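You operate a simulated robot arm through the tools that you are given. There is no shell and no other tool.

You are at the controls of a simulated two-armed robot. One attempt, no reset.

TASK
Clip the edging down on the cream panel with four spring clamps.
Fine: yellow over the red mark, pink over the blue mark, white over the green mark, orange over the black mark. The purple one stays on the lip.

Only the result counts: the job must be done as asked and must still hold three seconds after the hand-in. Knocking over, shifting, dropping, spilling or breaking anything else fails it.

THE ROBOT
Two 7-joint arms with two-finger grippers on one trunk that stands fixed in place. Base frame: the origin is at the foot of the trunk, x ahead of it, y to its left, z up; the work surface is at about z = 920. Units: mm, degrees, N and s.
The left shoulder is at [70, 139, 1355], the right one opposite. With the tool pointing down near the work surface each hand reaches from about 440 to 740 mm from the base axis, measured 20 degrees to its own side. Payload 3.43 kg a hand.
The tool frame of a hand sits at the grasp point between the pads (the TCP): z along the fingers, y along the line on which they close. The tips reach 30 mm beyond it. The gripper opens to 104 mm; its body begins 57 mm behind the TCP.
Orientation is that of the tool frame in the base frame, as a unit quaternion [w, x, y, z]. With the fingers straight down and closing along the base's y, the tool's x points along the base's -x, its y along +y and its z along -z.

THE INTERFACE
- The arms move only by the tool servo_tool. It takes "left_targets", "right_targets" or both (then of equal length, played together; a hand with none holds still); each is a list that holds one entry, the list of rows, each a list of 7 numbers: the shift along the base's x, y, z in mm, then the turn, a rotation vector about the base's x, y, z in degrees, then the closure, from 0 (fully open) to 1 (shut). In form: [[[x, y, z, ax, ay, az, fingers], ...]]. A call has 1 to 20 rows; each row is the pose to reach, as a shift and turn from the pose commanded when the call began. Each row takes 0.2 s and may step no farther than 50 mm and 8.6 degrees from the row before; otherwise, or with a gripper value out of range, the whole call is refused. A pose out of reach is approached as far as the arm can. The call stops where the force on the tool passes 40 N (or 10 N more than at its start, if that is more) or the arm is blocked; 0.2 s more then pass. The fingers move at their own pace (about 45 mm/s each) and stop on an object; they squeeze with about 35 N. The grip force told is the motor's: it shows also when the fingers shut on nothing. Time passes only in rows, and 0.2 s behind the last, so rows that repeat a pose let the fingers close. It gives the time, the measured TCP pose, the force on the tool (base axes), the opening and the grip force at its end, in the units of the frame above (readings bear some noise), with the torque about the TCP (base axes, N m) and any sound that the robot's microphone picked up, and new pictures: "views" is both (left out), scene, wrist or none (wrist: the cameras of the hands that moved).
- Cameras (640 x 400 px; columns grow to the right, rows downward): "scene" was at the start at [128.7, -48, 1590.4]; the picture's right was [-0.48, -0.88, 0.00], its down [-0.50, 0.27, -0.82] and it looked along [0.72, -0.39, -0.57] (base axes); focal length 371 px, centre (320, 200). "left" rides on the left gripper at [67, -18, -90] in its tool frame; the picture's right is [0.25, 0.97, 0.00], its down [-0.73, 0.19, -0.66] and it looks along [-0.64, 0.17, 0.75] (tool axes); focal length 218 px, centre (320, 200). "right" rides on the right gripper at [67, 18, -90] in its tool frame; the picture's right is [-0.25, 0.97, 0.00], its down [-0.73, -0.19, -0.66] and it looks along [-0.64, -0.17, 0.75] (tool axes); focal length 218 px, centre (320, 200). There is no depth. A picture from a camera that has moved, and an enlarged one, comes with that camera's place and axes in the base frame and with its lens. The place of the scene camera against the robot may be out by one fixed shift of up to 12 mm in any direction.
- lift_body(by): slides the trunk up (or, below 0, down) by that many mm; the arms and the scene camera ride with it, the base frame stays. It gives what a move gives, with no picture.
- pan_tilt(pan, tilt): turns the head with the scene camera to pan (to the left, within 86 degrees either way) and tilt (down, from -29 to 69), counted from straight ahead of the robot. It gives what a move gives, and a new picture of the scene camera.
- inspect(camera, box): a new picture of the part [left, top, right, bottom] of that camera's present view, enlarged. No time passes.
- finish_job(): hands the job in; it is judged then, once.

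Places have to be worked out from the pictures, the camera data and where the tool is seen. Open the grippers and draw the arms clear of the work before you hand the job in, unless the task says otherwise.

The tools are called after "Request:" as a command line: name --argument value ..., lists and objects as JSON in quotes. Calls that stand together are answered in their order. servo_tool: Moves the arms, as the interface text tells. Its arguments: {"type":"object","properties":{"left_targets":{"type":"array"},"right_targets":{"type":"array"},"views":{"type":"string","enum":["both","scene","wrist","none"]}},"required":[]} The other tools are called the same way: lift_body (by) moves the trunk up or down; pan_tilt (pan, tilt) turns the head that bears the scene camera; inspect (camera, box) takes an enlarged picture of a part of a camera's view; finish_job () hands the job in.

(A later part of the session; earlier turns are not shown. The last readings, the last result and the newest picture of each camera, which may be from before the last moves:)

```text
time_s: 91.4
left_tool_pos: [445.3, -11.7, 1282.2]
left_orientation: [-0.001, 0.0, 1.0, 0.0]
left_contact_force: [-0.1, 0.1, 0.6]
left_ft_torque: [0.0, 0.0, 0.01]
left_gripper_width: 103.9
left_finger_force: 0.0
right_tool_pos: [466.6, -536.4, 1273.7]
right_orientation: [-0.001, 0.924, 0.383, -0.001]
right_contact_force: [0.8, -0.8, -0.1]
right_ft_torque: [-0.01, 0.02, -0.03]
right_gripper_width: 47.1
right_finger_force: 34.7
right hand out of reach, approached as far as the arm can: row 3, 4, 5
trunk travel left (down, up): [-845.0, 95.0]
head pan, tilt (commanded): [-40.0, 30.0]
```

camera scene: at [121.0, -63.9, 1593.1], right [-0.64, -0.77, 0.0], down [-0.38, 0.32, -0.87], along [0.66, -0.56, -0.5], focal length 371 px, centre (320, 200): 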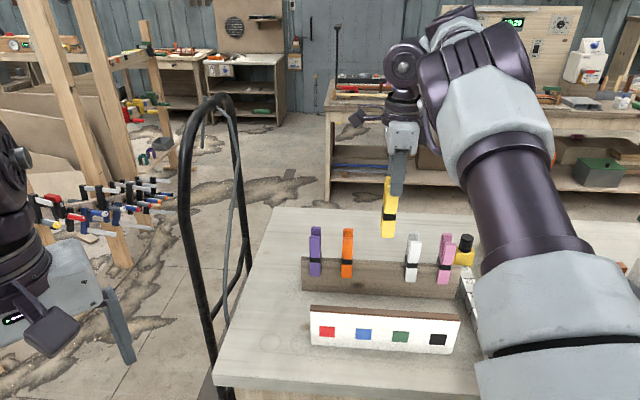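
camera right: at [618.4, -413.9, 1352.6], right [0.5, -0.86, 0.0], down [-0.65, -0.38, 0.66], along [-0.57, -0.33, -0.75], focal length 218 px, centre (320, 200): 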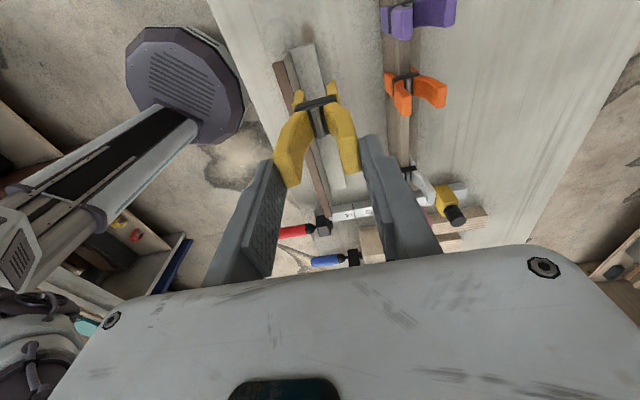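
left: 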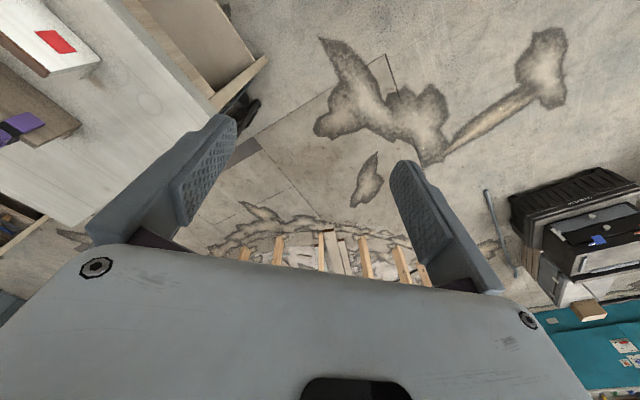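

That worked: the hand is now at D≈561 mm with no limit flagged, so the elbow is back on its normal side. Now I move over the red mark at hover height.

Request:
servo_tool --right_targets '[[[11, 24, 0, 0, 0, 0, 1], [22, 48, 0, 0, 0, 0, 1], [33, 72, -20, 0, 0, 0, 1], [44, 96, -40, 0, 0, 0, 1], [54.9, 116.7, -65, 0, 0, 0, 1], [54.9, 116.7, -70, 0, 0, 0, 1], [54.9, 116.7, -70, 0, 0, 0, 1]]]' --views "both"

Request:
inspect --camera "right" --box '[240, 0, 400, 200]'

Request:
inspect --camera "scene" --box '[290, 200, 490, 370]'

```text
time_s: 93.0
left_tool_pos: [442.6, -11.8, 1284.0]
left_orientation: [0.0, 0.0, 1.0, 0.001]
left_contact_force: [-0.2, 0.2, -0.4]
left_ft_torque: [-0.04, -0.03, 0.01]
left_gripper_width: 103.9
left_finger_force: 0.1
right_tool_pos: [520.4, -421.8, 1203.8]
right_orientation: [0.0, 0.924, 0.382, 0.0]
right_contact_force: [-0.5, 1.0, -0.8]
right_ft_torque: [-0.02, 0.0, 0.01]
right_gripper_width: 47.4
right_finger_force: 34.9
trunk travel left (down, up): [-845.0, 95.0]
head pan, tilt (commanded): [-40.0, 30.0]
camera scene: at [119.9, -64.2, 1593.2], right [-0.64, -0.77, 0.0], down [-0.38, 0.32, -0.87], along [0.66, -0.56, -0.5], focal length 371 px, centre (320, 200)
camera right: at [580.2, -388.0, 1292.9], right [0.5, -0.86, 0.0], down [-0.65, -0.38, 0.66], along [-0.57, -0.33, -0.75], focal length 218 px, centre (320, 200)
```

scene: 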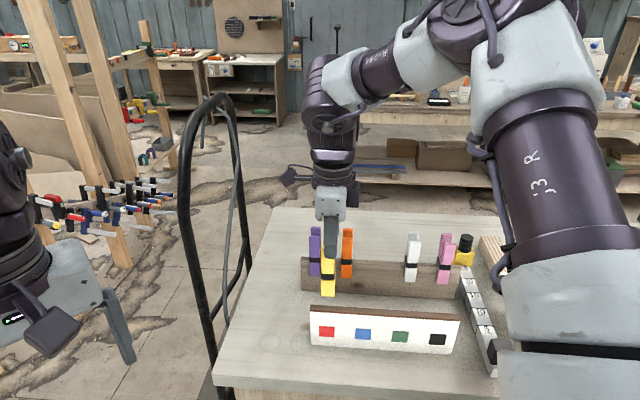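
right: 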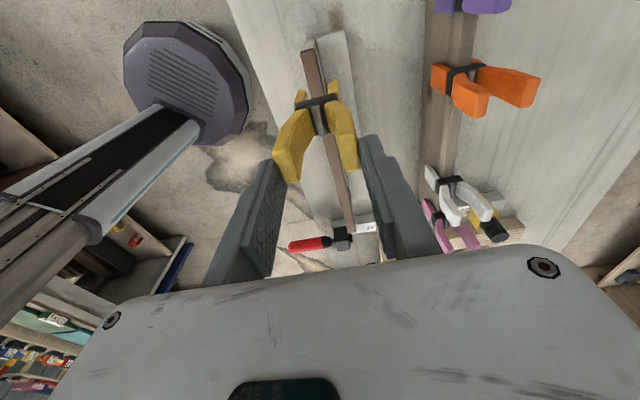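

```text
2.00 times, centred on (320, 100) of right
camera zoom: at [580.2, -388.0, 1292.9], right [0.5, -0.86, 0.0], down [-0.65, -0.38, 0.66], along [-0.57, -0.33, -0.75], focal length 436 px, centre (320, 400)
```

zoom: 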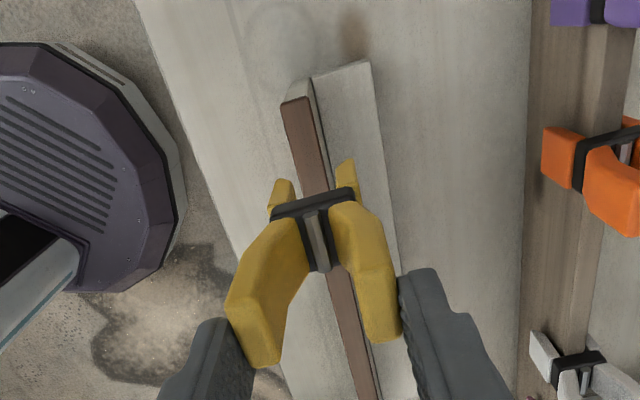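

```text
2.35 times, centred on (390, 285) of scene
camera zoom: at [119.9, -64.2, 1593.2], right [-0.64, -0.77, 0.0], down [-0.38, 0.32, -0.87], along [0.66, -0.56, -0.5], focal length 874 px, centre (155, 0)
```

zoom: 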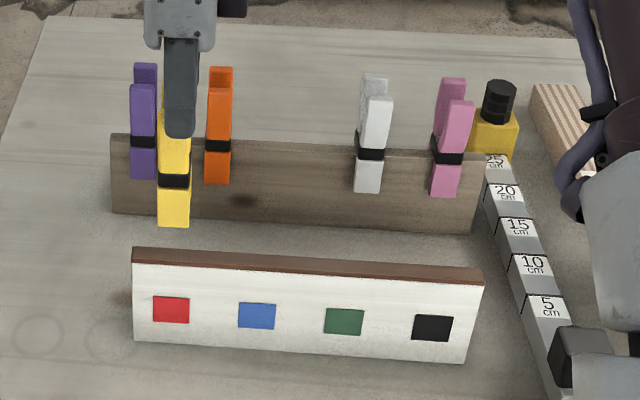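

Aligned with red in the scene view to about 2 mm. In the wrist view the jaws' centre is about 3.5 mm rearward of the edging's centre, so I'll shift by (-1.1,+3.9) and descend to just above the edging for a final check.

Request:
servo_tool --right_targets '[[[-1.1, 3.9, 0, 0, 0, 0, 1], [-1.1, 3.9, -15, 0, 0, 0, 1], [-1.1, 3.9, -30, 0, 0, 0, 1], [-1.1, 3.9, -30, 0, 0, 0, 1]]]' --views "both"

Request:
inspect --camera "right" --box '[260, 30, 380, 130]'

Request:
inspect --camera "scene" --box '[290, 240, 410, 350]'

```text
time_s: 94.0
left_tool_pos: [444.6, -11.4, 1283.9]
left_orientation: [0.0, 0.0, 1.0, 0.0]
left_contact_force: [0.2, -0.3, 0.4]
left_ft_torque: [0.02, 0.02, 0.01]
left_gripper_width: 104.1
left_finger_force: 0.0
right_tool_pos: [516.6, -417.8, 1173.6]
right_orientation: [-0.001, 0.924, 0.383, 0.0]
right_contact_force: [-0.4, 0.5, -0.1]
right_ft_torque: [0.03, 0.03, -0.01]
right_gripper_width: 47.1
right_finger_force: 35.6
trunk travel left (down, up): [-845.0, 95.0]
head pan, tilt (commanded): [-40.0, 30.0]
camera scene: at [120.7, -63.7, 1593.1], right [-0.64, -0.77, 0.0], down [-0.38, 0.32, -0.87], along [0.66, -0.56, -0.5], focal length 371 px, centre (320, 200)
camera right: at [578.0, -383.6, 1262.1], right [0.5, -0.86, 0.0], down [-0.65, -0.38, 0.66], along [-0.57, -0.33, -0.75], focal length 218 px, centre (320, 200)
```

scene: 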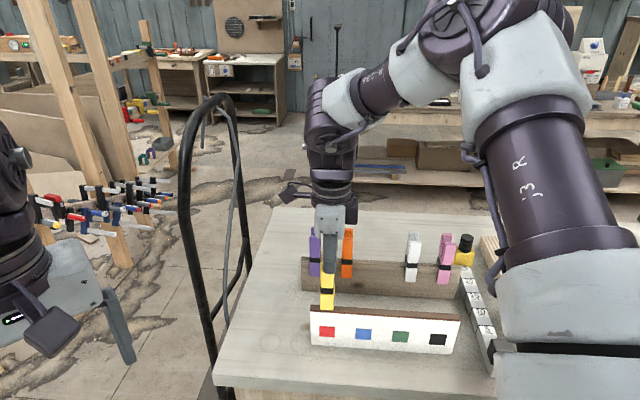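
right: 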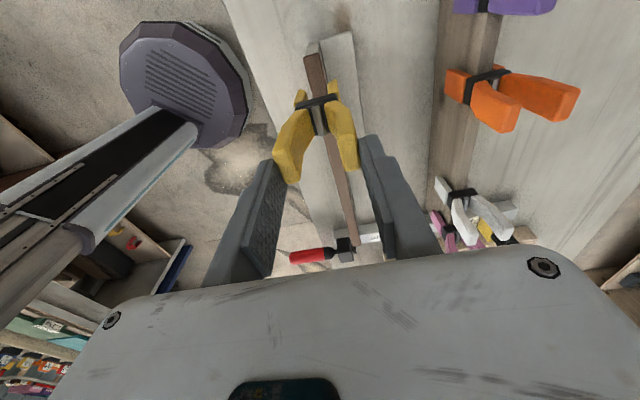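

```text
4.00 times, centred on (320, 80) of right
camera zoom: at [578.0, -383.6, 1262.1], right [0.5, -0.86, 0.0], down [-0.65, -0.38, 0.66], along [-0.57, -0.33, -0.75], focal length 873 px, centre (320, 680)
```

zoom: 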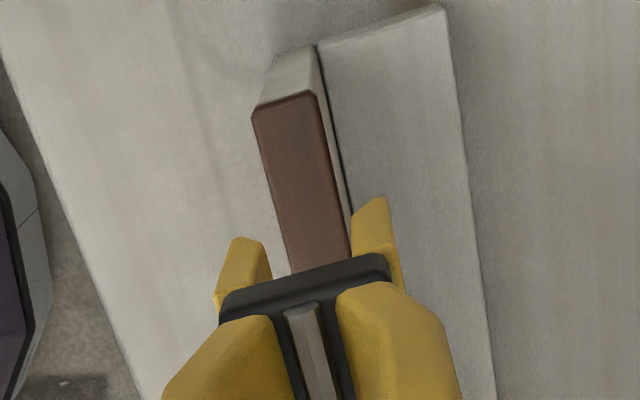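

```text
3.64 times, centred on (350, 295) of scene
camera zoom: at [120.7, -63.7, 1593.1], right [-0.64, -0.77, 0.0], down [-0.38, 0.32, -0.87], along [0.66, -0.56, -0.5], focal length 1350 px, centre (211, -146)
```

zoom: 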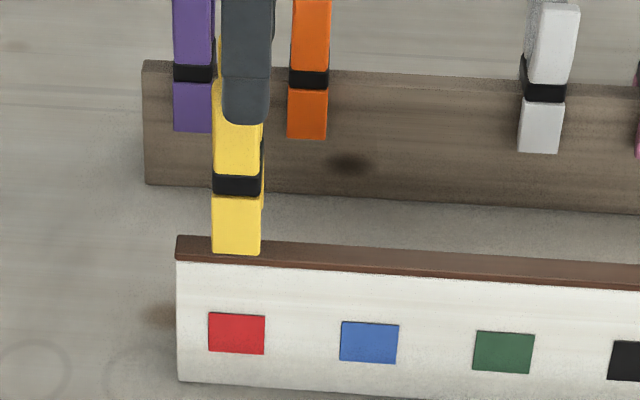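

Excellent: along the panel it is exactly over red, and the open jaw tips (n −651.8…−674.8) straddle the edging (−656…−671) with about 4 mm each side. I'll lower gently over the edging.

Request:
servo_tool --right_targets '[[[0, 0, -8, 0, 0, 0, 1], [0, 0, -16, 0, 0, 0, 1], [0, 0, -24, 0, 0, 0, 1], [0, 0, -30, 0, 0, 0, 1], [0, 0, -30, 0, 0, 0, 1]]]' --views "wrist"

Request:
inspect --camera "right" --box '[260, 30, 380, 130]'

Request:
inspect --camera "scene" --box '[290, 240, 410, 350]'

```text
time_s: 95.2
left_tool_pos: [445.7, -11.3, 1282.3]
left_orientation: [0.0, -0.001, 1.0, 0.0]
left_contact_force: [0.5, -0.8, 0.2]
left_ft_torque: [0.02, -0.01, 0.03]
left_gripper_width: 104.1
left_finger_force: 0.0
right_tool_pos: [518.4, -416.9, 1143.1]
right_orientation: [-0.001, 0.925, 0.381, 0.0]
right_contact_force: [0.2, -0.9, -0.6]
right_ft_torque: [0.01, -0.02, 0.0]
right_gripper_width: 47.1
right_finger_force: 35.0
trunk travel left (down, up): [-845.0, 95.0]
head pan, tilt (commanded): [-40.0, 30.0]
camera right: at [579.1, -383.0, 1232.4], right [0.5, -0.86, 0.0], down [-0.65, -0.38, 0.66], along [-0.57, -0.33, -0.75], focal length 218 px, centre (320, 200)
```

right: 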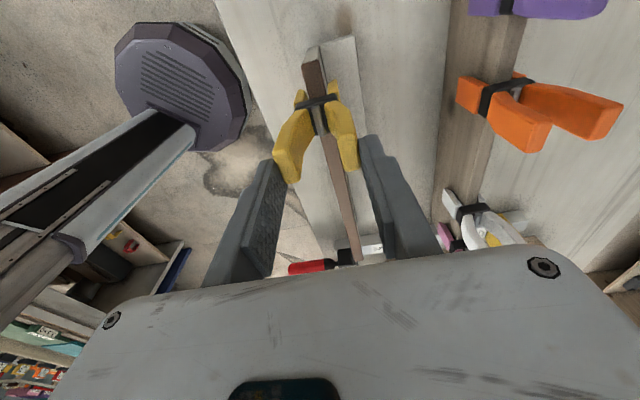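

```text
4.00 times, centred on (320, 80) of right
camera zoom: at [579.1, -383.0, 1232.4], right [0.5, -0.86, 0.0], down [-0.65, -0.38, 0.66], along [-0.57, -0.33, -0.75], focal length 873 px, centre (320, 680)
```

zoom: 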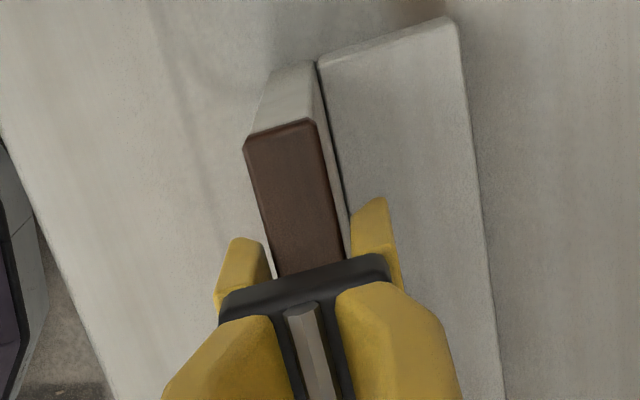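

```text
3.64 times, centred on (350, 295) of scene
camera zoom: at [121.0, -64.0, 1593.1], right [-0.64, -0.77, 0.0], down [-0.38, 0.32, -0.87], along [0.66, -0.56, -0.5], focal length 1350 px, centre (211, -146)
```

zoom: 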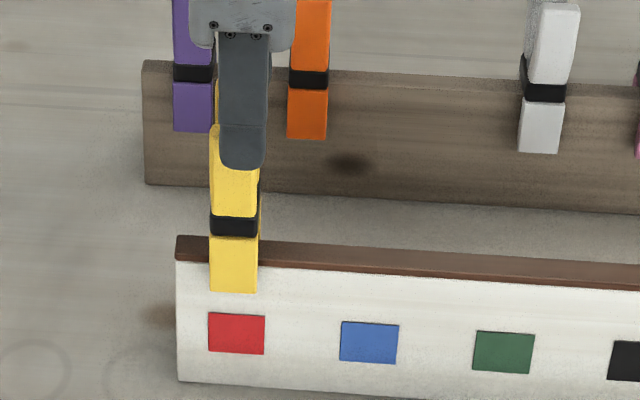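

The jaws are passing over the edging with no contact force. I'll lower 26 mm more, to nearly the same height as it sat on the lip, watching the force.

Request:
servo_tool --right_targets '[[[0, 0, -8, 0, 0, 0, 1], [0, 0, -16, 0, 0, 0, 1], [0, 0, -22, 0, 0, 0, 1], [0, 0, -26, 0, 0, 0, 1], [0, 0, -26, 0, 0, 0, 1]]]' --views "wrist"

Request:
inspect --camera "right" --box '[260, 30, 380, 130]'

Request:
inspect --camera "scene" --box '[290, 240, 410, 350]'

```text
time_s: 96.4
left_tool_pos: [443.4, -10.3, 1284.2]
left_orientation: [-0.001, -0.001, 1.0, 0.001]
left_contact_force: [-0.1, 0.3, -0.1]
left_ft_torque: [-0.03, 0.01, -0.01]
left_gripper_width: 104.0
left_finger_force: 0.0
right_tool_pos: [517.7, -416.3, 1121.1]
right_orientation: [0.002, 0.924, 0.382, 0.001]
right_contact_force: [1.7, -3.0, 13.9]
right_ft_torque: [-0.1, -0.22, -0.02]
right_gripper_width: 47.0
right_finger_force: 34.9
trunk travel left (down, up): [-845.0, 95.0]
head pan, tilt (commanded): [-40.0, 30.0]
camera right: at [578.0, -381.9, 1208.8], right [0.5, -0.86, 0.0], down [-0.65, -0.38, 0.66], along [-0.56, -0.33, -0.76], focal length 218 px, centre (320, 200)
```

right: 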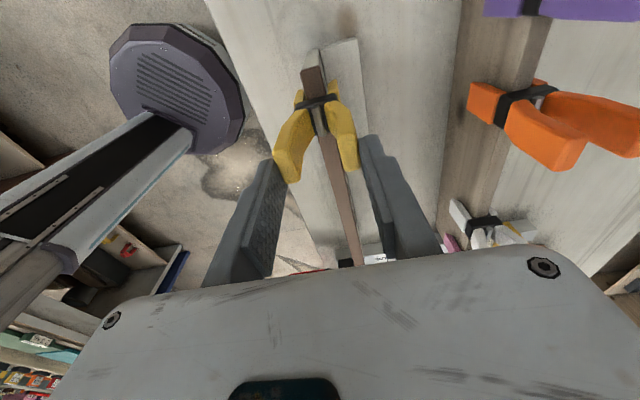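

```text
4.00 times, centred on (320, 80) of right
camera zoom: at [578.0, -381.9, 1208.8], right [0.5, -0.86, 0.0], down [-0.65, -0.38, 0.66], along [-0.56, -0.33, -0.76], focal length 873 px, centre (320, 680)
```

zoom: 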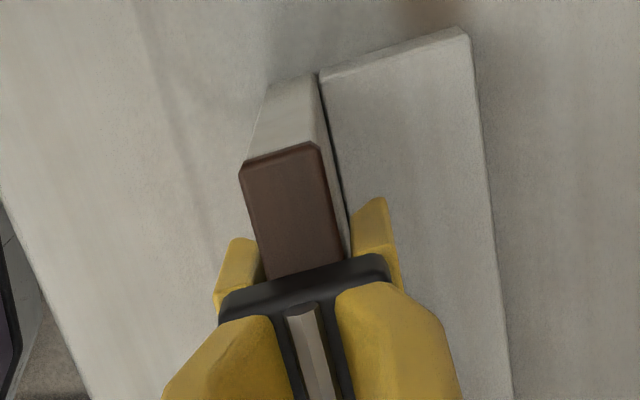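

```text
3.64 times, centred on (350, 295) of scene
camera zoom: at [119.2, -63.1, 1593.5], right [-0.64, -0.77, 0.0], down [-0.38, 0.32, -0.87], along [0.66, -0.56, -0.5], focal length 1350 px, centre (211, -146)
```

zoom: 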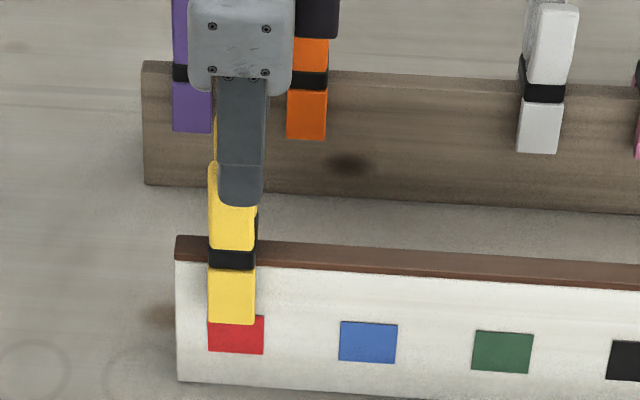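

It is seated: 14 N upward at z≈1121 means the clamp's frame rests on the edging. I'll ease up 3 mm to take the load off, then open the fingers just past the handles.

Request:
servo_tool --right_targets '[[[0, 0, 3, 0, 0, 0, 1], [0, 0, 3, 0, 0, 0, 1], [0, 0, 3, 0, 0, 0, 0.5], [0, 0, 3, 0, 0, 0, 0.45], [0, 0, 3, 0, 0, 0, 0.4], [0, 0, 3, 0, 0, 0, 0.4]]]' --views "both"

Request:
inspect --camera "right" --box '[250, 30, 400, 190]'

Request:
inspect --camera "scene" --box '[290, 240, 410, 350]'

```text
time_s: 97.8
left_tool_pos: [444.3, -11.0, 1282.6]
left_orientation: [0.0, -0.001, 1.0, 0.0]
left_contact_force: [-0.1, 0.3, -0.1]
left_ft_torque: [-0.01, 0.02, 0.01]
left_gripper_width: 104.0
left_finger_force: 0.1
right_tool_pos: [519.0, -416.7, 1120.8]
right_orientation: [-0.001, 0.924, 0.383, -0.001]
right_contact_force: [0.6, -0.2, -0.5]
right_ft_torque: [-0.01, 0.02, -0.01]
right_gripper_width: 62.3
right_finger_force: 0.0
trunk travel left (down, up): [-845.0, 95.0]
head pan, tilt (commanded): [-40.0, 30.0]
camera scene: at [120.9, -63.9, 1593.1], right [-0.64, -0.77, 0.0], down [-0.38, 0.32, -0.87], along [0.66, -0.56, -0.5], focal length 371 px, centre (320, 200)
camera right: at [578.6, -382.0, 1209.0], right [0.5, -0.86, 0.0], down [-0.65, -0.38, 0.66], along [-0.57, -0.33, -0.75], focal length 218 px, centre (320, 200)
```

scene: 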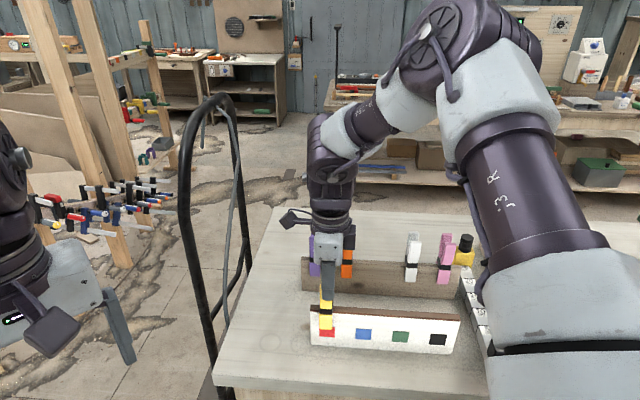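
right: 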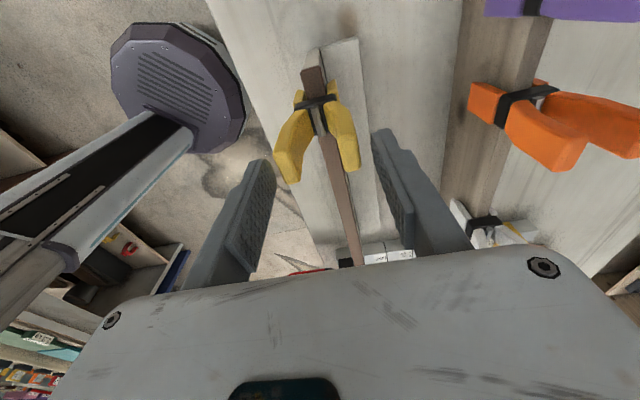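

```text
2.50 times, centred on (325, 110) of right
camera zoom: at [578.6, -382.0, 1209.0], right [0.5, -0.86, 0.0], down [-0.65, -0.38, 0.66], along [-0.57, -0.33, -0.75], focal length 546 px, centre (308, 425)
```

zoom: 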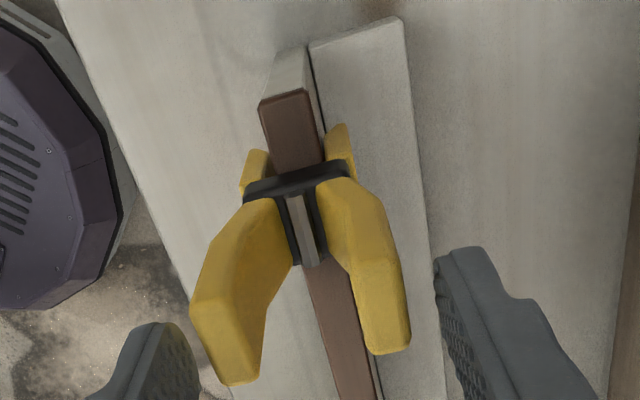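

```text
3.64 times, centred on (350, 295) of scene
camera zoom: at [120.9, -63.9, 1593.1], right [-0.64, -0.77, 0.0], down [-0.38, 0.32, -0.87], along [0.66, -0.56, -0.5], focal length 1350 px, centre (211, -146)
```

zoom: 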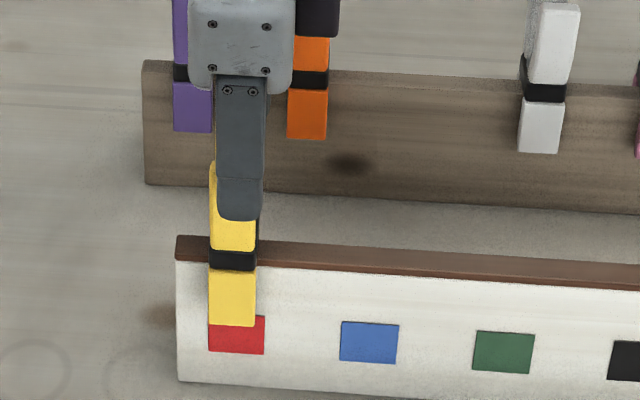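

Yellow stands on the panel over the red mark, about 2 mm off centre, and nothing else moved. I'll retreat straight up, then swing out over the white clamp with the fingers open.

Request:
servo_tool --right_targets '[[[0, 0, 5, 0, 0, 0, 0.35], [0, 0, 25, 0, 0, 0, 0.3], [0, 0, 60, 0, 0, 0, 0.2], [0, 0, 100, 0, 0, 0, 0.1], [0, 0, 145, 0, 0, 0, 0], [0, 0, 145, 0, 0, 0, 0]]]' --views "scene"

Request:
inspect --camera "scene" --box '[290, 220, 490, 360]'

```text
time_s: 99.2
left_tool_pos: [446.5, -11.7, 1283.4]
left_orientation: [0.0, -0.001, 1.0, 0.0]
left_contact_force: [0.0, 0.6, 0.4]
left_ft_torque: [-0.01, 0.02, -0.01]
left_gripper_width: 103.9
left_finger_force: 0.0
right_tool_pos: [517.4, -414.6, 1266.1]
right_orientation: [-0.001, 0.924, 0.383, -0.001]
right_contact_force: [1.4, 0.3, -0.2]
right_ft_torque: [0.01, 0.01, -0.02]
right_gripper_width: 104.0
right_finger_force: 0.0
trunk travel left (down, up): [-845.0, 95.0]
head pan, tilt (commanded): [-40.0, 30.0]
camera scene: at [121.1, -63.9, 1593.0], right [-0.64, -0.77, 0.0], down [-0.38, 0.32, -0.87], along [0.66, -0.56, -0.5], focal length 371 px, centre (320, 200)
```

scene: 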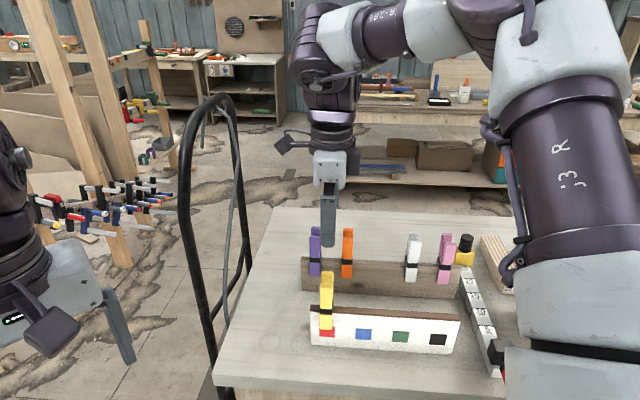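

```text
2.86 times, centred on (390, 290) of scene
camera zoom: at [121.1, -63.9, 1593.0], right [-0.64, -0.77, 0.0], down [-0.38, 0.32, -0.87], along [0.66, -0.56, -0.5], focal length 1061 px, centre (120, -57)
```

zoom: 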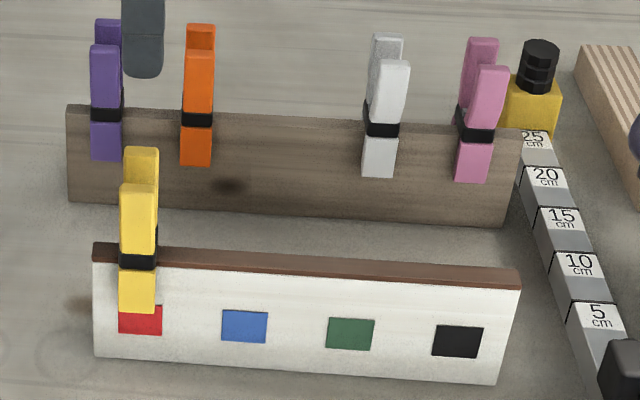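

Yellow is clean over red. Now I move out over white at (504,-660), keeping height.

Request:
servo_tool --right_targets '[[[-2, -41, 0, 0, 0, 0, 0], [-4, -82, 0, 0, 0, 0, 0], [-7, -123, 0, 0, 0, 0, 0], [-9, -164, 0, 0, 0, 0, 0], [-12, -205, 0, 0, 0, 0, 0], [-14, -243.5, 0, 0, 0, 0, 0], [-14, -243.5, 0, 0, 0, 0, 0]]]' --views "none"

Request:
lift_body --by -102

Request:
servo_tool --right_targets '[[[0, 0, 0, 0, 0, 0, 0]]]' --views "both"

Request:
inspect --camera "right" --box '[220, 60, 460, 210]'

```text
time_s: 100.8
left_tool_pos: [444.0, -10.7, 1282.6]
left_orientation: [0.0, -0.001, 1.0, -0.001]
left_contact_force: [-0.5, -0.6, 0.5]
left_ft_torque: [-0.02, -0.01, 0.03]
left_gripper_width: 103.8
left_finger_force: 0.0
right_tool_pos: [501.3, -660.4, 1264.6]
right_orientation: [0.0, 0.924, 0.383, -0.001]
right_contact_force: [0.1, 0.0, -0.1]
right_ft_torque: [0.01, 0.0, -0.02]
right_gripper_width: 104.0
right_finger_force: 0.1
trunk travel left (down, up): [-845.0, 95.0]
head pan, tilt (commanded): [-40.0, 30.0]
```

```text
time_s: 102.2
left_tool_pos: [444.3, -11.5, 1181.6]
left_orientation: [-0.001, 0.0, 1.0, 0.0]
left_contact_force: [0.9, -0.5, 0.3]
left_ft_torque: [0.0, -0.01, -0.02]
left_gripper_width: 104.0
left_finger_force: 0.0
right_tool_pos: [502.9, -659.3, 1162.3]
right_orientation: [-0.001, 0.924, 0.383, 0.0]
right_contact_force: [0.4, 0.1, 0.1]
right_ft_torque: [0.01, -0.01, 0.03]
right_gripper_width: 103.8
right_finger_force: 0.1
trunk travel left (down, up): [-743.0, 197.0]
head pan, tilt (commanded): [-40.0, 30.0]
```

```text
time_s: 102.5
left_tool_pos: [444.5, -11.6, 1180.9]
left_orientation: [0.001, -0.001, 1.0, 0.0]
left_contact_force: [0.1, 0.4, 0.7]
left_ft_torque: [-0.01, -0.03, 0.02]
left_gripper_width: 103.8
left_finger_force: 0.2
right_tool_pos: [501.8, -659.7, 1161.3]
right_orientation: [-0.001, 0.924, 0.383, 0.0]
right_contact_force: [0.7, 0.3, 0.4]
right_ft_torque: [-0.04, -0.02, -0.01]
right_gripper_width: 103.7
right_finger_force: 0.0
trunk travel left (down, up): [-743.0, 197.0]
head pan, tilt (commanded): [-40.0, 30.0]
camera scene: at [121.1, -64.1, 1491.1], right [-0.64, -0.77, 0.0], down [-0.38, 0.32, -0.87], along [0.66, -0.56, -0.5], focal length 371 px, centre (320, 200)
camera right: at [562.2, -626.2, 1250.1], right [0.5, -0.86, 0.0], down [-0.65, -0.38, 0.66], along [-0.57, -0.33, -0.75], focal length 218 px, centre (320, 200)
```

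scene: 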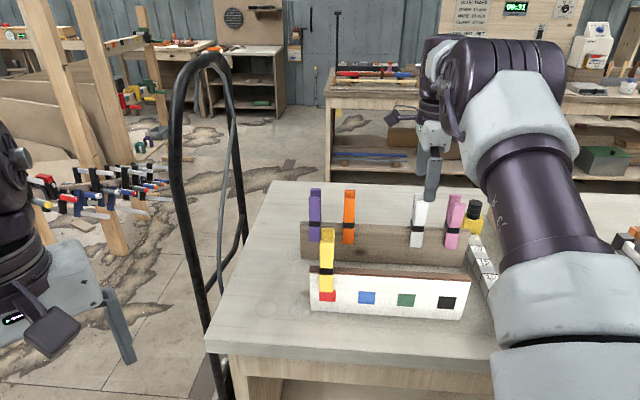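
right: 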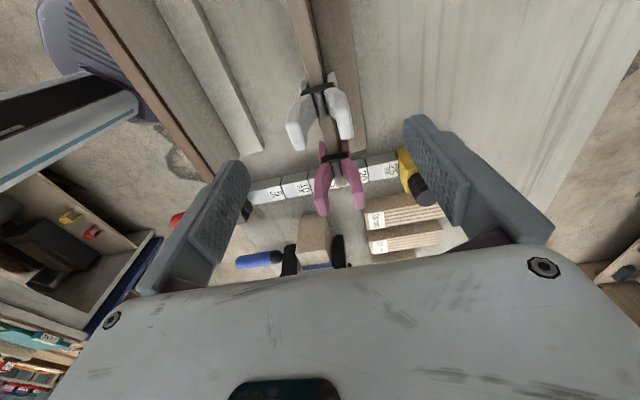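

```text
2.67 times, centred on (340, 135) of right
camera zoom: at [562.2, -626.2, 1250.1], right [0.5, -0.86, 0.0], down [-0.65, -0.38, 0.66], along [-0.57, -0.33, -0.75], focal length 582 px, centre (267, 373)
```

zoom: 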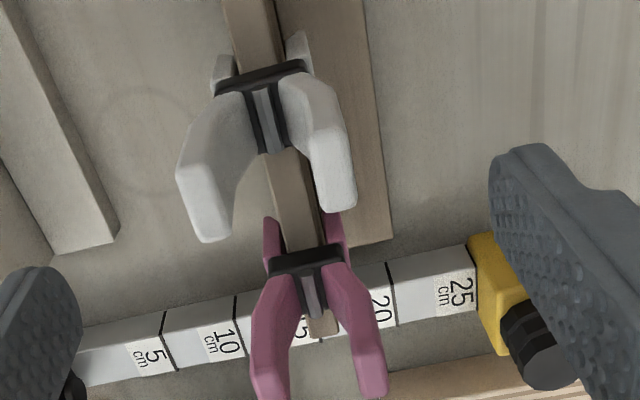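

White is at n≈-823.8, s≈-111.2, and the hand is within 1 mm of it. I'll nudge 0.8 mm, lower with the trunk 49 mm (straight down), then check before squeezing.

Request:
servo_tool --right_targets '[[[0.6, -0.6, 0, 0, 0, 0, 0], [0.6, -0.6, 0, 0, 0, 0, 0]]]' --views "none"

Request:
lift_body --by -49

Request:
servo_tool --right_targets '[[[0, 0, 0, 0, 0, 0, 0.3], [0, 0, 0, 0, 0, 0, 0.45], [0, 0, 0, 0, 0, 0, 0.45]]]' --views "both"

Request:
inspect --camera "right" --box '[220, 60, 460, 210]'

```text
time_s: 103.2
left_tool_pos: [444.2, -10.7, 1181.9]
left_orientation: [0.0, -0.001, 1.0, 0.0]
left_contact_force: [-0.3, -0.2, -0.2]
left_ft_torque: [0.0, 0.0, -0.03]
left_gripper_width: 103.8
left_finger_force: 0.0
right_tool_pos: [501.9, -660.6, 1161.5]
right_orientation: [-0.001, 0.924, 0.383, 0.0]
right_contact_force: [-0.1, -0.1, -0.3]
right_ft_torque: [0.02, 0.03, 0.0]
right_gripper_width: 103.9
right_finger_force: 0.0
trunk travel left (down, up): [-743.0, 197.0]
head pan, tilt (commanded): [-40.0, 30.0]
```

```text
time_s: 104.1
left_tool_pos: [444.7, -11.2, 1132.0]
left_orientation: [0.0, -0.001, 1.0, 0.0]
left_contact_force: [-1.0, 0.2, 0.7]
left_ft_torque: [0.0, -0.02, -0.01]
left_gripper_width: 104.1
left_finger_force: 0.0
right_tool_pos: [502.2, -661.5, 1112.6]
right_orientation: [-0.001, 0.924, 0.383, 0.0]
right_contact_force: [-0.6, 0.4, 1.1]
right_ft_torque: [-0.01, -0.04, 0.0]
right_gripper_width: 104.2
right_finger_force: 0.2
trunk travel left (down, up): [-694.0, 246.0]
head pan, tilt (commanded): [-40.0, 30.0]
```

```text
time_s: 104.9
left_tool_pos: [445.5, -10.8, 1132.1]
left_orientation: [-0.001, -0.002, 1.0, 0.0]
left_contact_force: [-0.4, -0.3, 0.2]
left_ft_torque: [0.0, -0.02, 0.0]
left_gripper_width: 104.0
left_finger_force: 0.0
right_tool_pos: [501.7, -659.7, 1113.5]
right_orientation: [-0.001, 0.924, 0.383, 0.0]
right_contact_force: [0.7, 0.3, 0.3]
right_ft_torque: [-0.02, 0.0, -0.03]
right_gripper_width: 57.0
right_finger_force: 0.1
trunk travel left (down, up): [-694.0, 246.0]
head pan, tilt (commanded): [-40.0, 30.0]
camera scene: at [120.8, -63.9, 1442.1], right [-0.64, -0.77, 0.0], down [-0.38, 0.32, -0.87], along [0.66, -0.56, -0.5], focal length 371 px, centre (320, 200)
camera right: at [562.3, -626.5, 1201.7], right [0.5, -0.86, 0.0], down [-0.65, -0.38, 0.66], along [-0.57, -0.33, -0.75], focal length 218 px, centre (320, 200)
```

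scene: 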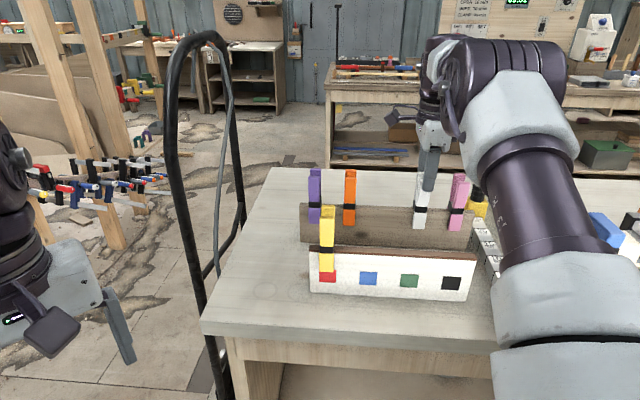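
right: 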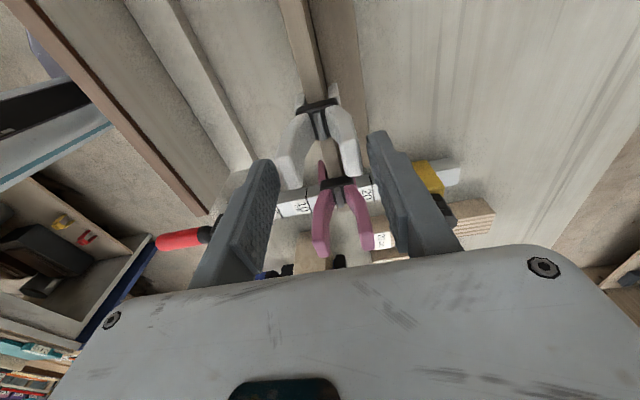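

```text
2.67 times, centred on (340, 135) of right
camera zoom: at [562.3, -626.5, 1201.7], right [0.5, -0.86, 0.0], down [-0.65, -0.38, 0.66], along [-0.57, -0.33, -0.75], focal length 582 px, centre (267, 373)
```

zoom: 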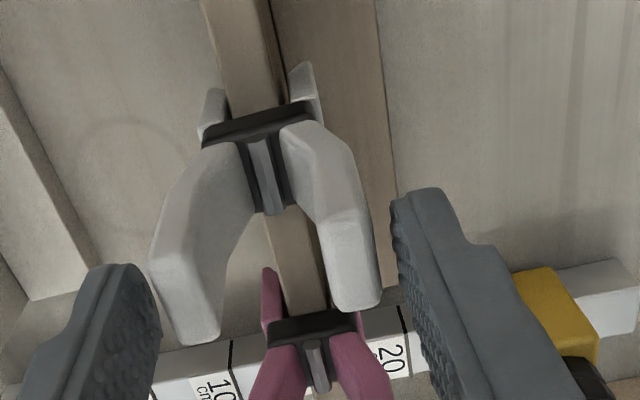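

Nearly centred (about 1 mm). I'll nudge 1 mm toward the robot and squeeze, then lift with the trunk.

Request:
servo_tool --right_targets '[[[-0.7, 0.7, 0, 0, 0, 0, 0.45], [-0.7, 0.7, 0, 0, 0, 0, 0.6], [-0.7, 0.7, 0, 0, 0, 0, 0.8], [-0.7, 0.7, 0, 0, 0, 0, 1], [-0.7, 0.7, 0, 0, 0, 0, 1], [-0.7, 0.7, 0, 0, 0, 0, 1]]]' --views "none"

Request:
lift_body --by 8

Request:
inspect --camera "scene" --box '[370, 140, 490, 240]'

Request:
inspect --camera "right" --box '[260, 60, 400, 190]'

```text
time_s: 106.3
left_tool_pos: [446.7, -10.3, 1131.8]
left_orientation: [0.0, -0.001, 1.0, 0.0]
left_contact_force: [-0.1, -0.8, 0.2]
left_ft_torque: [0.02, 0.01, -0.02]
left_gripper_width: 104.0
left_finger_force: 0.0
right_tool_pos: [502.1, -659.9, 1113.8]
right_orientation: [-0.001, 0.924, 0.382, 0.0]
right_contact_force: [0.9, 0.4, -0.1]
right_ft_torque: [-0.02, 0.02, 0.04]
right_gripper_width: 46.9
right_finger_force: 35.1
trunk travel left (down, up): [-694.0, 246.0]
head pan, tilt (commanded): [-40.0, 30.0]
```

```text
time_s: 106.8
left_tool_pos: [444.8, -10.8, 1140.0]
left_orientation: [-0.001, -0.001, 1.0, 0.0]
left_contact_force: [0.2, 0.8, 0.2]
left_ft_torque: [0.04, 0.0, -0.02]
left_gripper_width: 104.0
left_finger_force: 0.1
right_tool_pos: [501.9, -658.4, 1121.0]
right_orientation: [-0.001, 0.924, 0.383, -0.001]
right_contact_force: [0.9, 0.1, -0.6]
right_ft_torque: [0.03, -0.02, -0.02]
right_gripper_width: 47.1
right_finger_force: 34.6
trunk travel left (down, up): [-702.0, 238.0]
head pan, tilt (commanded): [-40.0, 30.0]
```

```text
4.00 times, centred on (430, 190) of scene
camera zoom: at [120.6, -63.9, 1450.1], right [-0.64, -0.77, 0.0], down [-0.38, 0.32, -0.87], along [0.66, -0.56, -0.5], focal length 1486 px, centre (-120, 240)
```

zoom: 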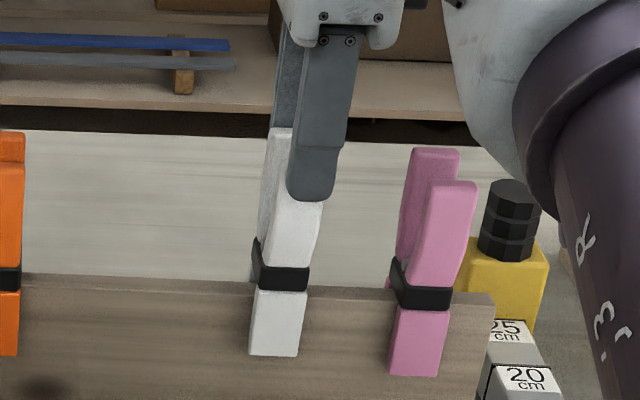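

```text
3.08 times, centred on (330, 125) of right
camera zoom: at [561.6, -625.2, 1210.1], right [0.5, -0.86, 0.0], down [-0.65, -0.38, 0.66], along [-0.57, -0.33, -0.75], focal length 672 px, centre (289, 431)
```

zoom: 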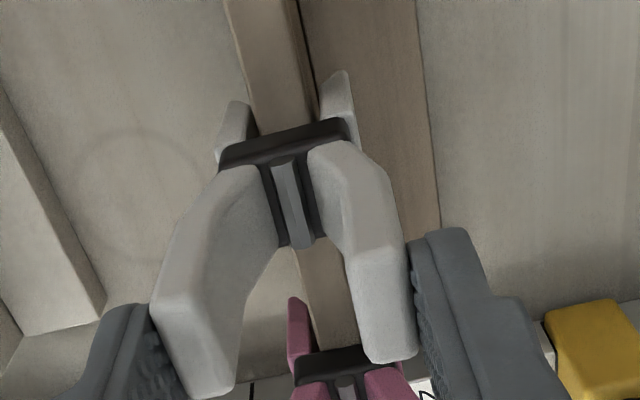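

White is lifting cleanly. I'll raise the trunk 92 mm more and carry it over to the green mark.

Request:
lift_body --by 92

Request:
servo_tool --right_targets '[[[-18, 27, 0, 0, 0, 0, 1], [-36, 54, 0, 0, 0, 0, 1], [-54, 81, 0, 0, 0, 0, 1], [-72, 108, 0, 0, 0, 0, 1], [-90.7, 135, 0, 0, 0, 0, 1], [-90.7, 135, 0, 0, 0, 0, 1]]]' --views "both"

Request:
inspect --camera "right" --box '[250, 20, 390, 140]'

Request:
inspect --camera "scene" --box '[290, 180, 490, 330]'

```text
time_s: 108.1
left_tool_pos: [445.1, -10.7, 1231.1]
left_orientation: [0.0, -0.001, 1.0, 0.0]
left_contact_force: [0.1, -0.7, 0.0]
left_ft_torque: [-0.03, -0.04, 0.02]
left_gripper_width: 104.1
left_finger_force: 0.1
right_tool_pos: [502.4, -658.7, 1212.9]
right_orientation: [-0.001, 0.924, 0.382, 0.0]
right_contact_force: [0.3, 0.7, 0.3]
right_ft_torque: [0.03, -0.04, 0.0]
right_gripper_width: 46.8
right_finger_force: 34.8
trunk travel left (down, up): [-794.0, 146.0]
head pan, tilt (commanded): [-40.0, 30.0]
```

```text
time_s: 109.5
left_tool_pos: [444.1, -11.9, 1230.8]
left_orientation: [-0.001, -0.002, 1.0, 0.0]
left_contact_force: [0.7, 0.7, -0.7]
left_ft_torque: [0.04, 0.0, 0.04]
left_gripper_width: 103.9
left_finger_force: 0.0
right_tool_pos: [409.1, -526.0, 1211.3]
right_orientation: [0.0, 0.924, 0.383, -0.001]
right_contact_force: [0.3, -0.2, -1.2]
right_ft_torque: [0.02, 0.01, -0.02]
right_gripper_width: 47.1
right_finger_force: 35.4
trunk travel left (down, up): [-794.0, 146.0]
head pan, tilt (commanded): [-40.0, 30.0]
camera scene: at [121.8, -64.9, 1541.9], right [-0.64, -0.77, 0.0], down [-0.38, 0.32, -0.87], along [0.66, -0.56, -0.5], focal length 371 px, centre (320, 200)
camera right: at [469.3, -492.7, 1299.2], right [0.5, -0.86, 0.0], down [-0.65, -0.38, 0.66], along [-0.57, -0.33, -0.75], focal length 218 px, centre (320, 200)
```

scene: 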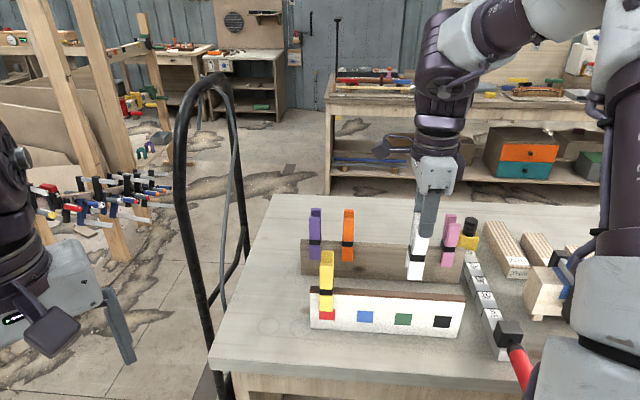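
right: 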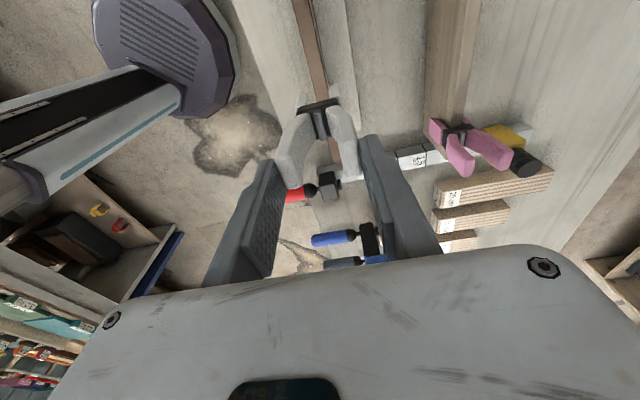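

```text
3.33 times, centred on (320, 80) of right
camera zoom: at [469.3, -492.7, 1299.2], right [0.5, -0.86, 0.0], down [-0.65, -0.38, 0.66], along [-0.57, -0.33, -0.75], focal length 728 px, centre (320, 600)
```

zoom: 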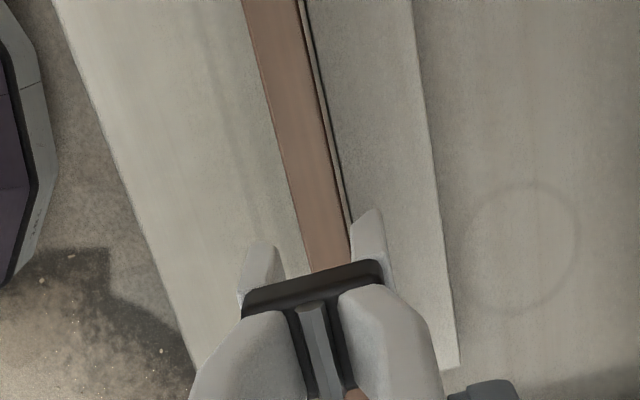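

```text
2.67 times, centred on (390, 255) of scene
camera zoom: at [121.8, -64.9, 1541.9], right [-0.64, -0.77, 0.0], down [-0.38, 0.32, -0.87], along [0.66, -0.56, -0.5], focal length 990 px, centre (133, 53)
```

zoom: 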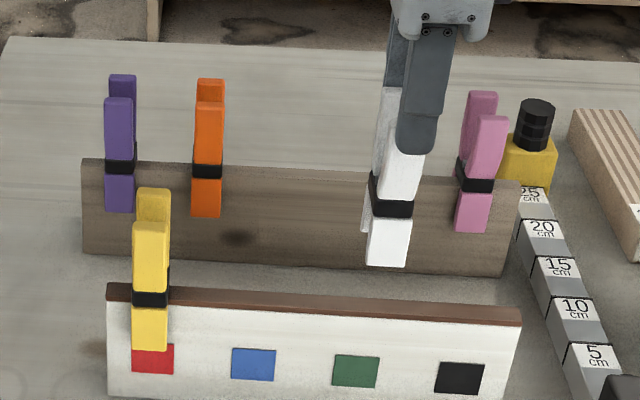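

White's jaws are centred on the edging within 1 mm, but the scene view shows the clamp about 6 mm to the black-mark side of green. I'll shift (+3.3,+4.5) and lower to just above the edging.

Request:
servo_tool --right_targets '[[[3.3, 4.5, 0, 0, 0, 0, 1], [3.3, 4.5, -20, 0, 0, 0, 1], [3.3, 4.5, -38, 0, 0, 0, 1], [3.3, 4.5, -38, 0, 0, 0, 1]]]' --views "both"

Request:
inspect --camera "right" --box '[260, 30, 380, 130]'

Request:
inspect --camera "scene" --box '[340, 230, 470, 340]'

```text
time_s: 110.5
left_tool_pos: [444.1, -9.2, 1231.9]
left_orientation: [0.0, -0.001, 1.0, 0.0]
left_contact_force: [-0.9, 1.3, -0.6]
left_ft_torque: [-0.03, -0.01, -0.01]
left_gripper_width: 104.1
left_finger_force: 0.0
right_tool_pos: [413.2, -521.1, 1175.9]
right_orientation: [0.001, 0.924, 0.383, 0.0]
right_contact_force: [0.2, -0.3, -0.9]
right_ft_torque: [-0.05, -0.01, 0.02]
right_gripper_width: 47.1
right_finger_force: 35.5
trunk travel left (down, up): [-794.0, 146.0]
head pan, tilt (commanded): [-40.0, 30.0]
camera scene: at [120.1, -63.1, 1542.2], right [-0.64, -0.77, 0.0], down [-0.38, 0.32, -0.87], along [0.66, -0.56, -0.5], focal length 371 px, centre (320, 200)
camera right: at [472.4, -486.4, 1264.6], right [0.5, -0.86, 0.0], down [-0.65, -0.38, 0.66], along [-0.57, -0.33, -0.75], focal length 218 px, centre (320, 200)
```

scene: 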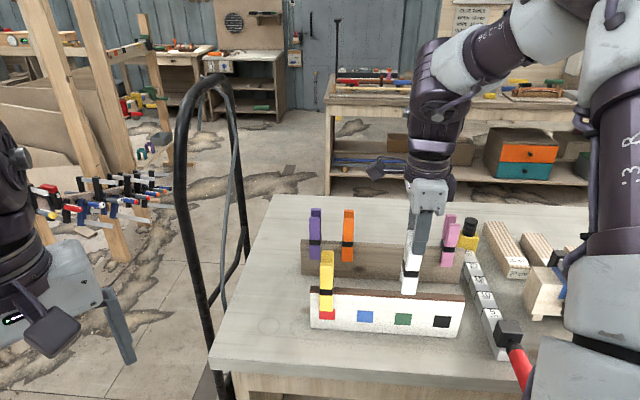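
right: 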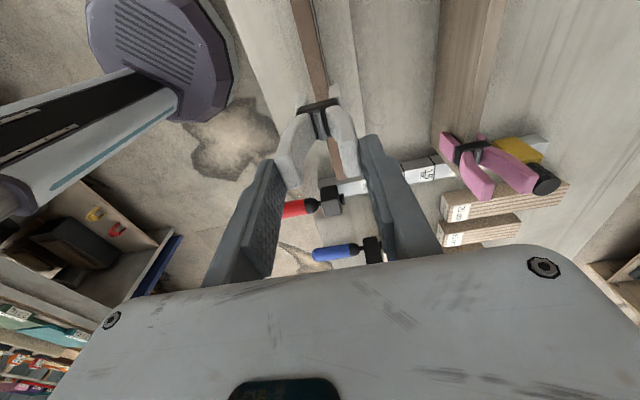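

```text
4.00 times, centred on (320, 80) of right
camera zoom: at [472.4, -486.4, 1264.6], right [0.5, -0.86, 0.0], down [-0.65, -0.38, 0.66], along [-0.57, -0.33, -0.75], focal length 873 px, centre (320, 680)
```

zoom: 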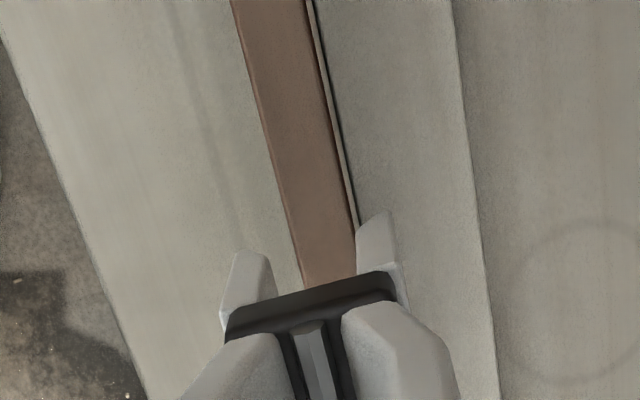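

```text
3.64 times, centred on (405, 285) of scene
camera zoom: at [120.1, -63.1, 1542.2], right [-0.64, -0.77, 0.0], down [-0.38, 0.32, -0.87], along [0.66, -0.56, -0.5], focal length 1350 px, centre (11, -109)
```

zoom: 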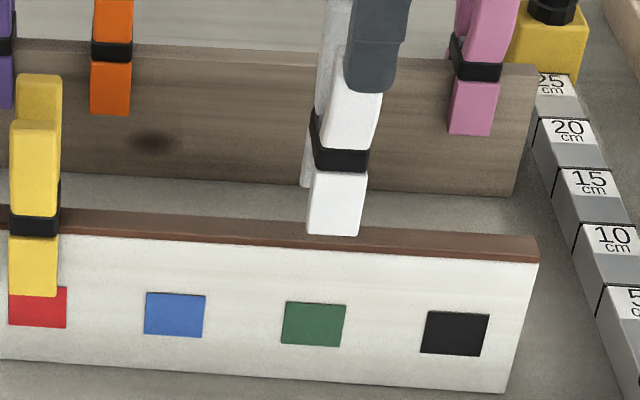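

White is now within 0.5 mm of green along the panel; I'll correct 1.2 mm across and lower over the edging in steps.

Request:
servo_tool --right_targets '[[[0.85, -0.85, 0, 0, 0, 0, 1], [0.85, -0.85, -10, 0, 0, 0, 1], [0.85, -0.85, -20, 0, 0, 0, 1], [0.85, -0.85, -30, 0, 0, 0, 1], [0.85, -0.85, -30, 0, 0, 0, 1]]]' --views "wrist"

Request:
inspect --camera "right" --box '[260, 30, 380, 130]'

```text
time_s: 111.7
left_tool_pos: [443.7, -11.4, 1230.9]
left_orientation: [-0.001, 0.0, 1.0, 0.0]
left_contact_force: [-0.3, 0.4, 0.1]
left_ft_torque: [0.02, -0.05, -0.01]
left_gripper_width: 104.3
left_finger_force: 0.0
right_tool_pos: [414.1, -519.3, 1145.8]
right_orientation: [-0.001, 0.924, 0.383, 0.0]
right_contact_force: [-0.3, -0.4, -1.3]
right_ft_torque: [-0.04, -0.02, 0.02]
right_gripper_width: 47.2
right_finger_force: 34.8
trunk travel left (down, up): [-794.0, 146.0]
head pan, tilt (commanded): [-40.0, 30.0]
camera right: at [475.0, -486.0, 1234.2], right [0.5, -0.86, 0.0], down [-0.65, -0.38, 0.66], along [-0.57, -0.33, -0.75], focal length 218 px, centre (320, 200)
```

right: 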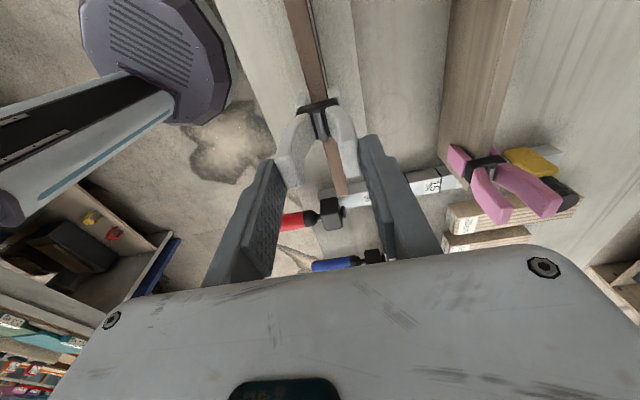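

```text
4.00 times, centred on (320, 80) of right
camera zoom: at [475.0, -486.0, 1234.2], right [0.5, -0.86, 0.0], down [-0.65, -0.38, 0.66], along [-0.57, -0.33, -0.75], focal length 873 px, centre (320, 680)
```

zoom: 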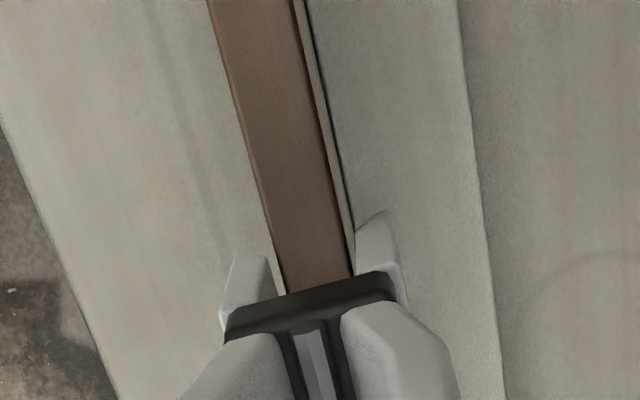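

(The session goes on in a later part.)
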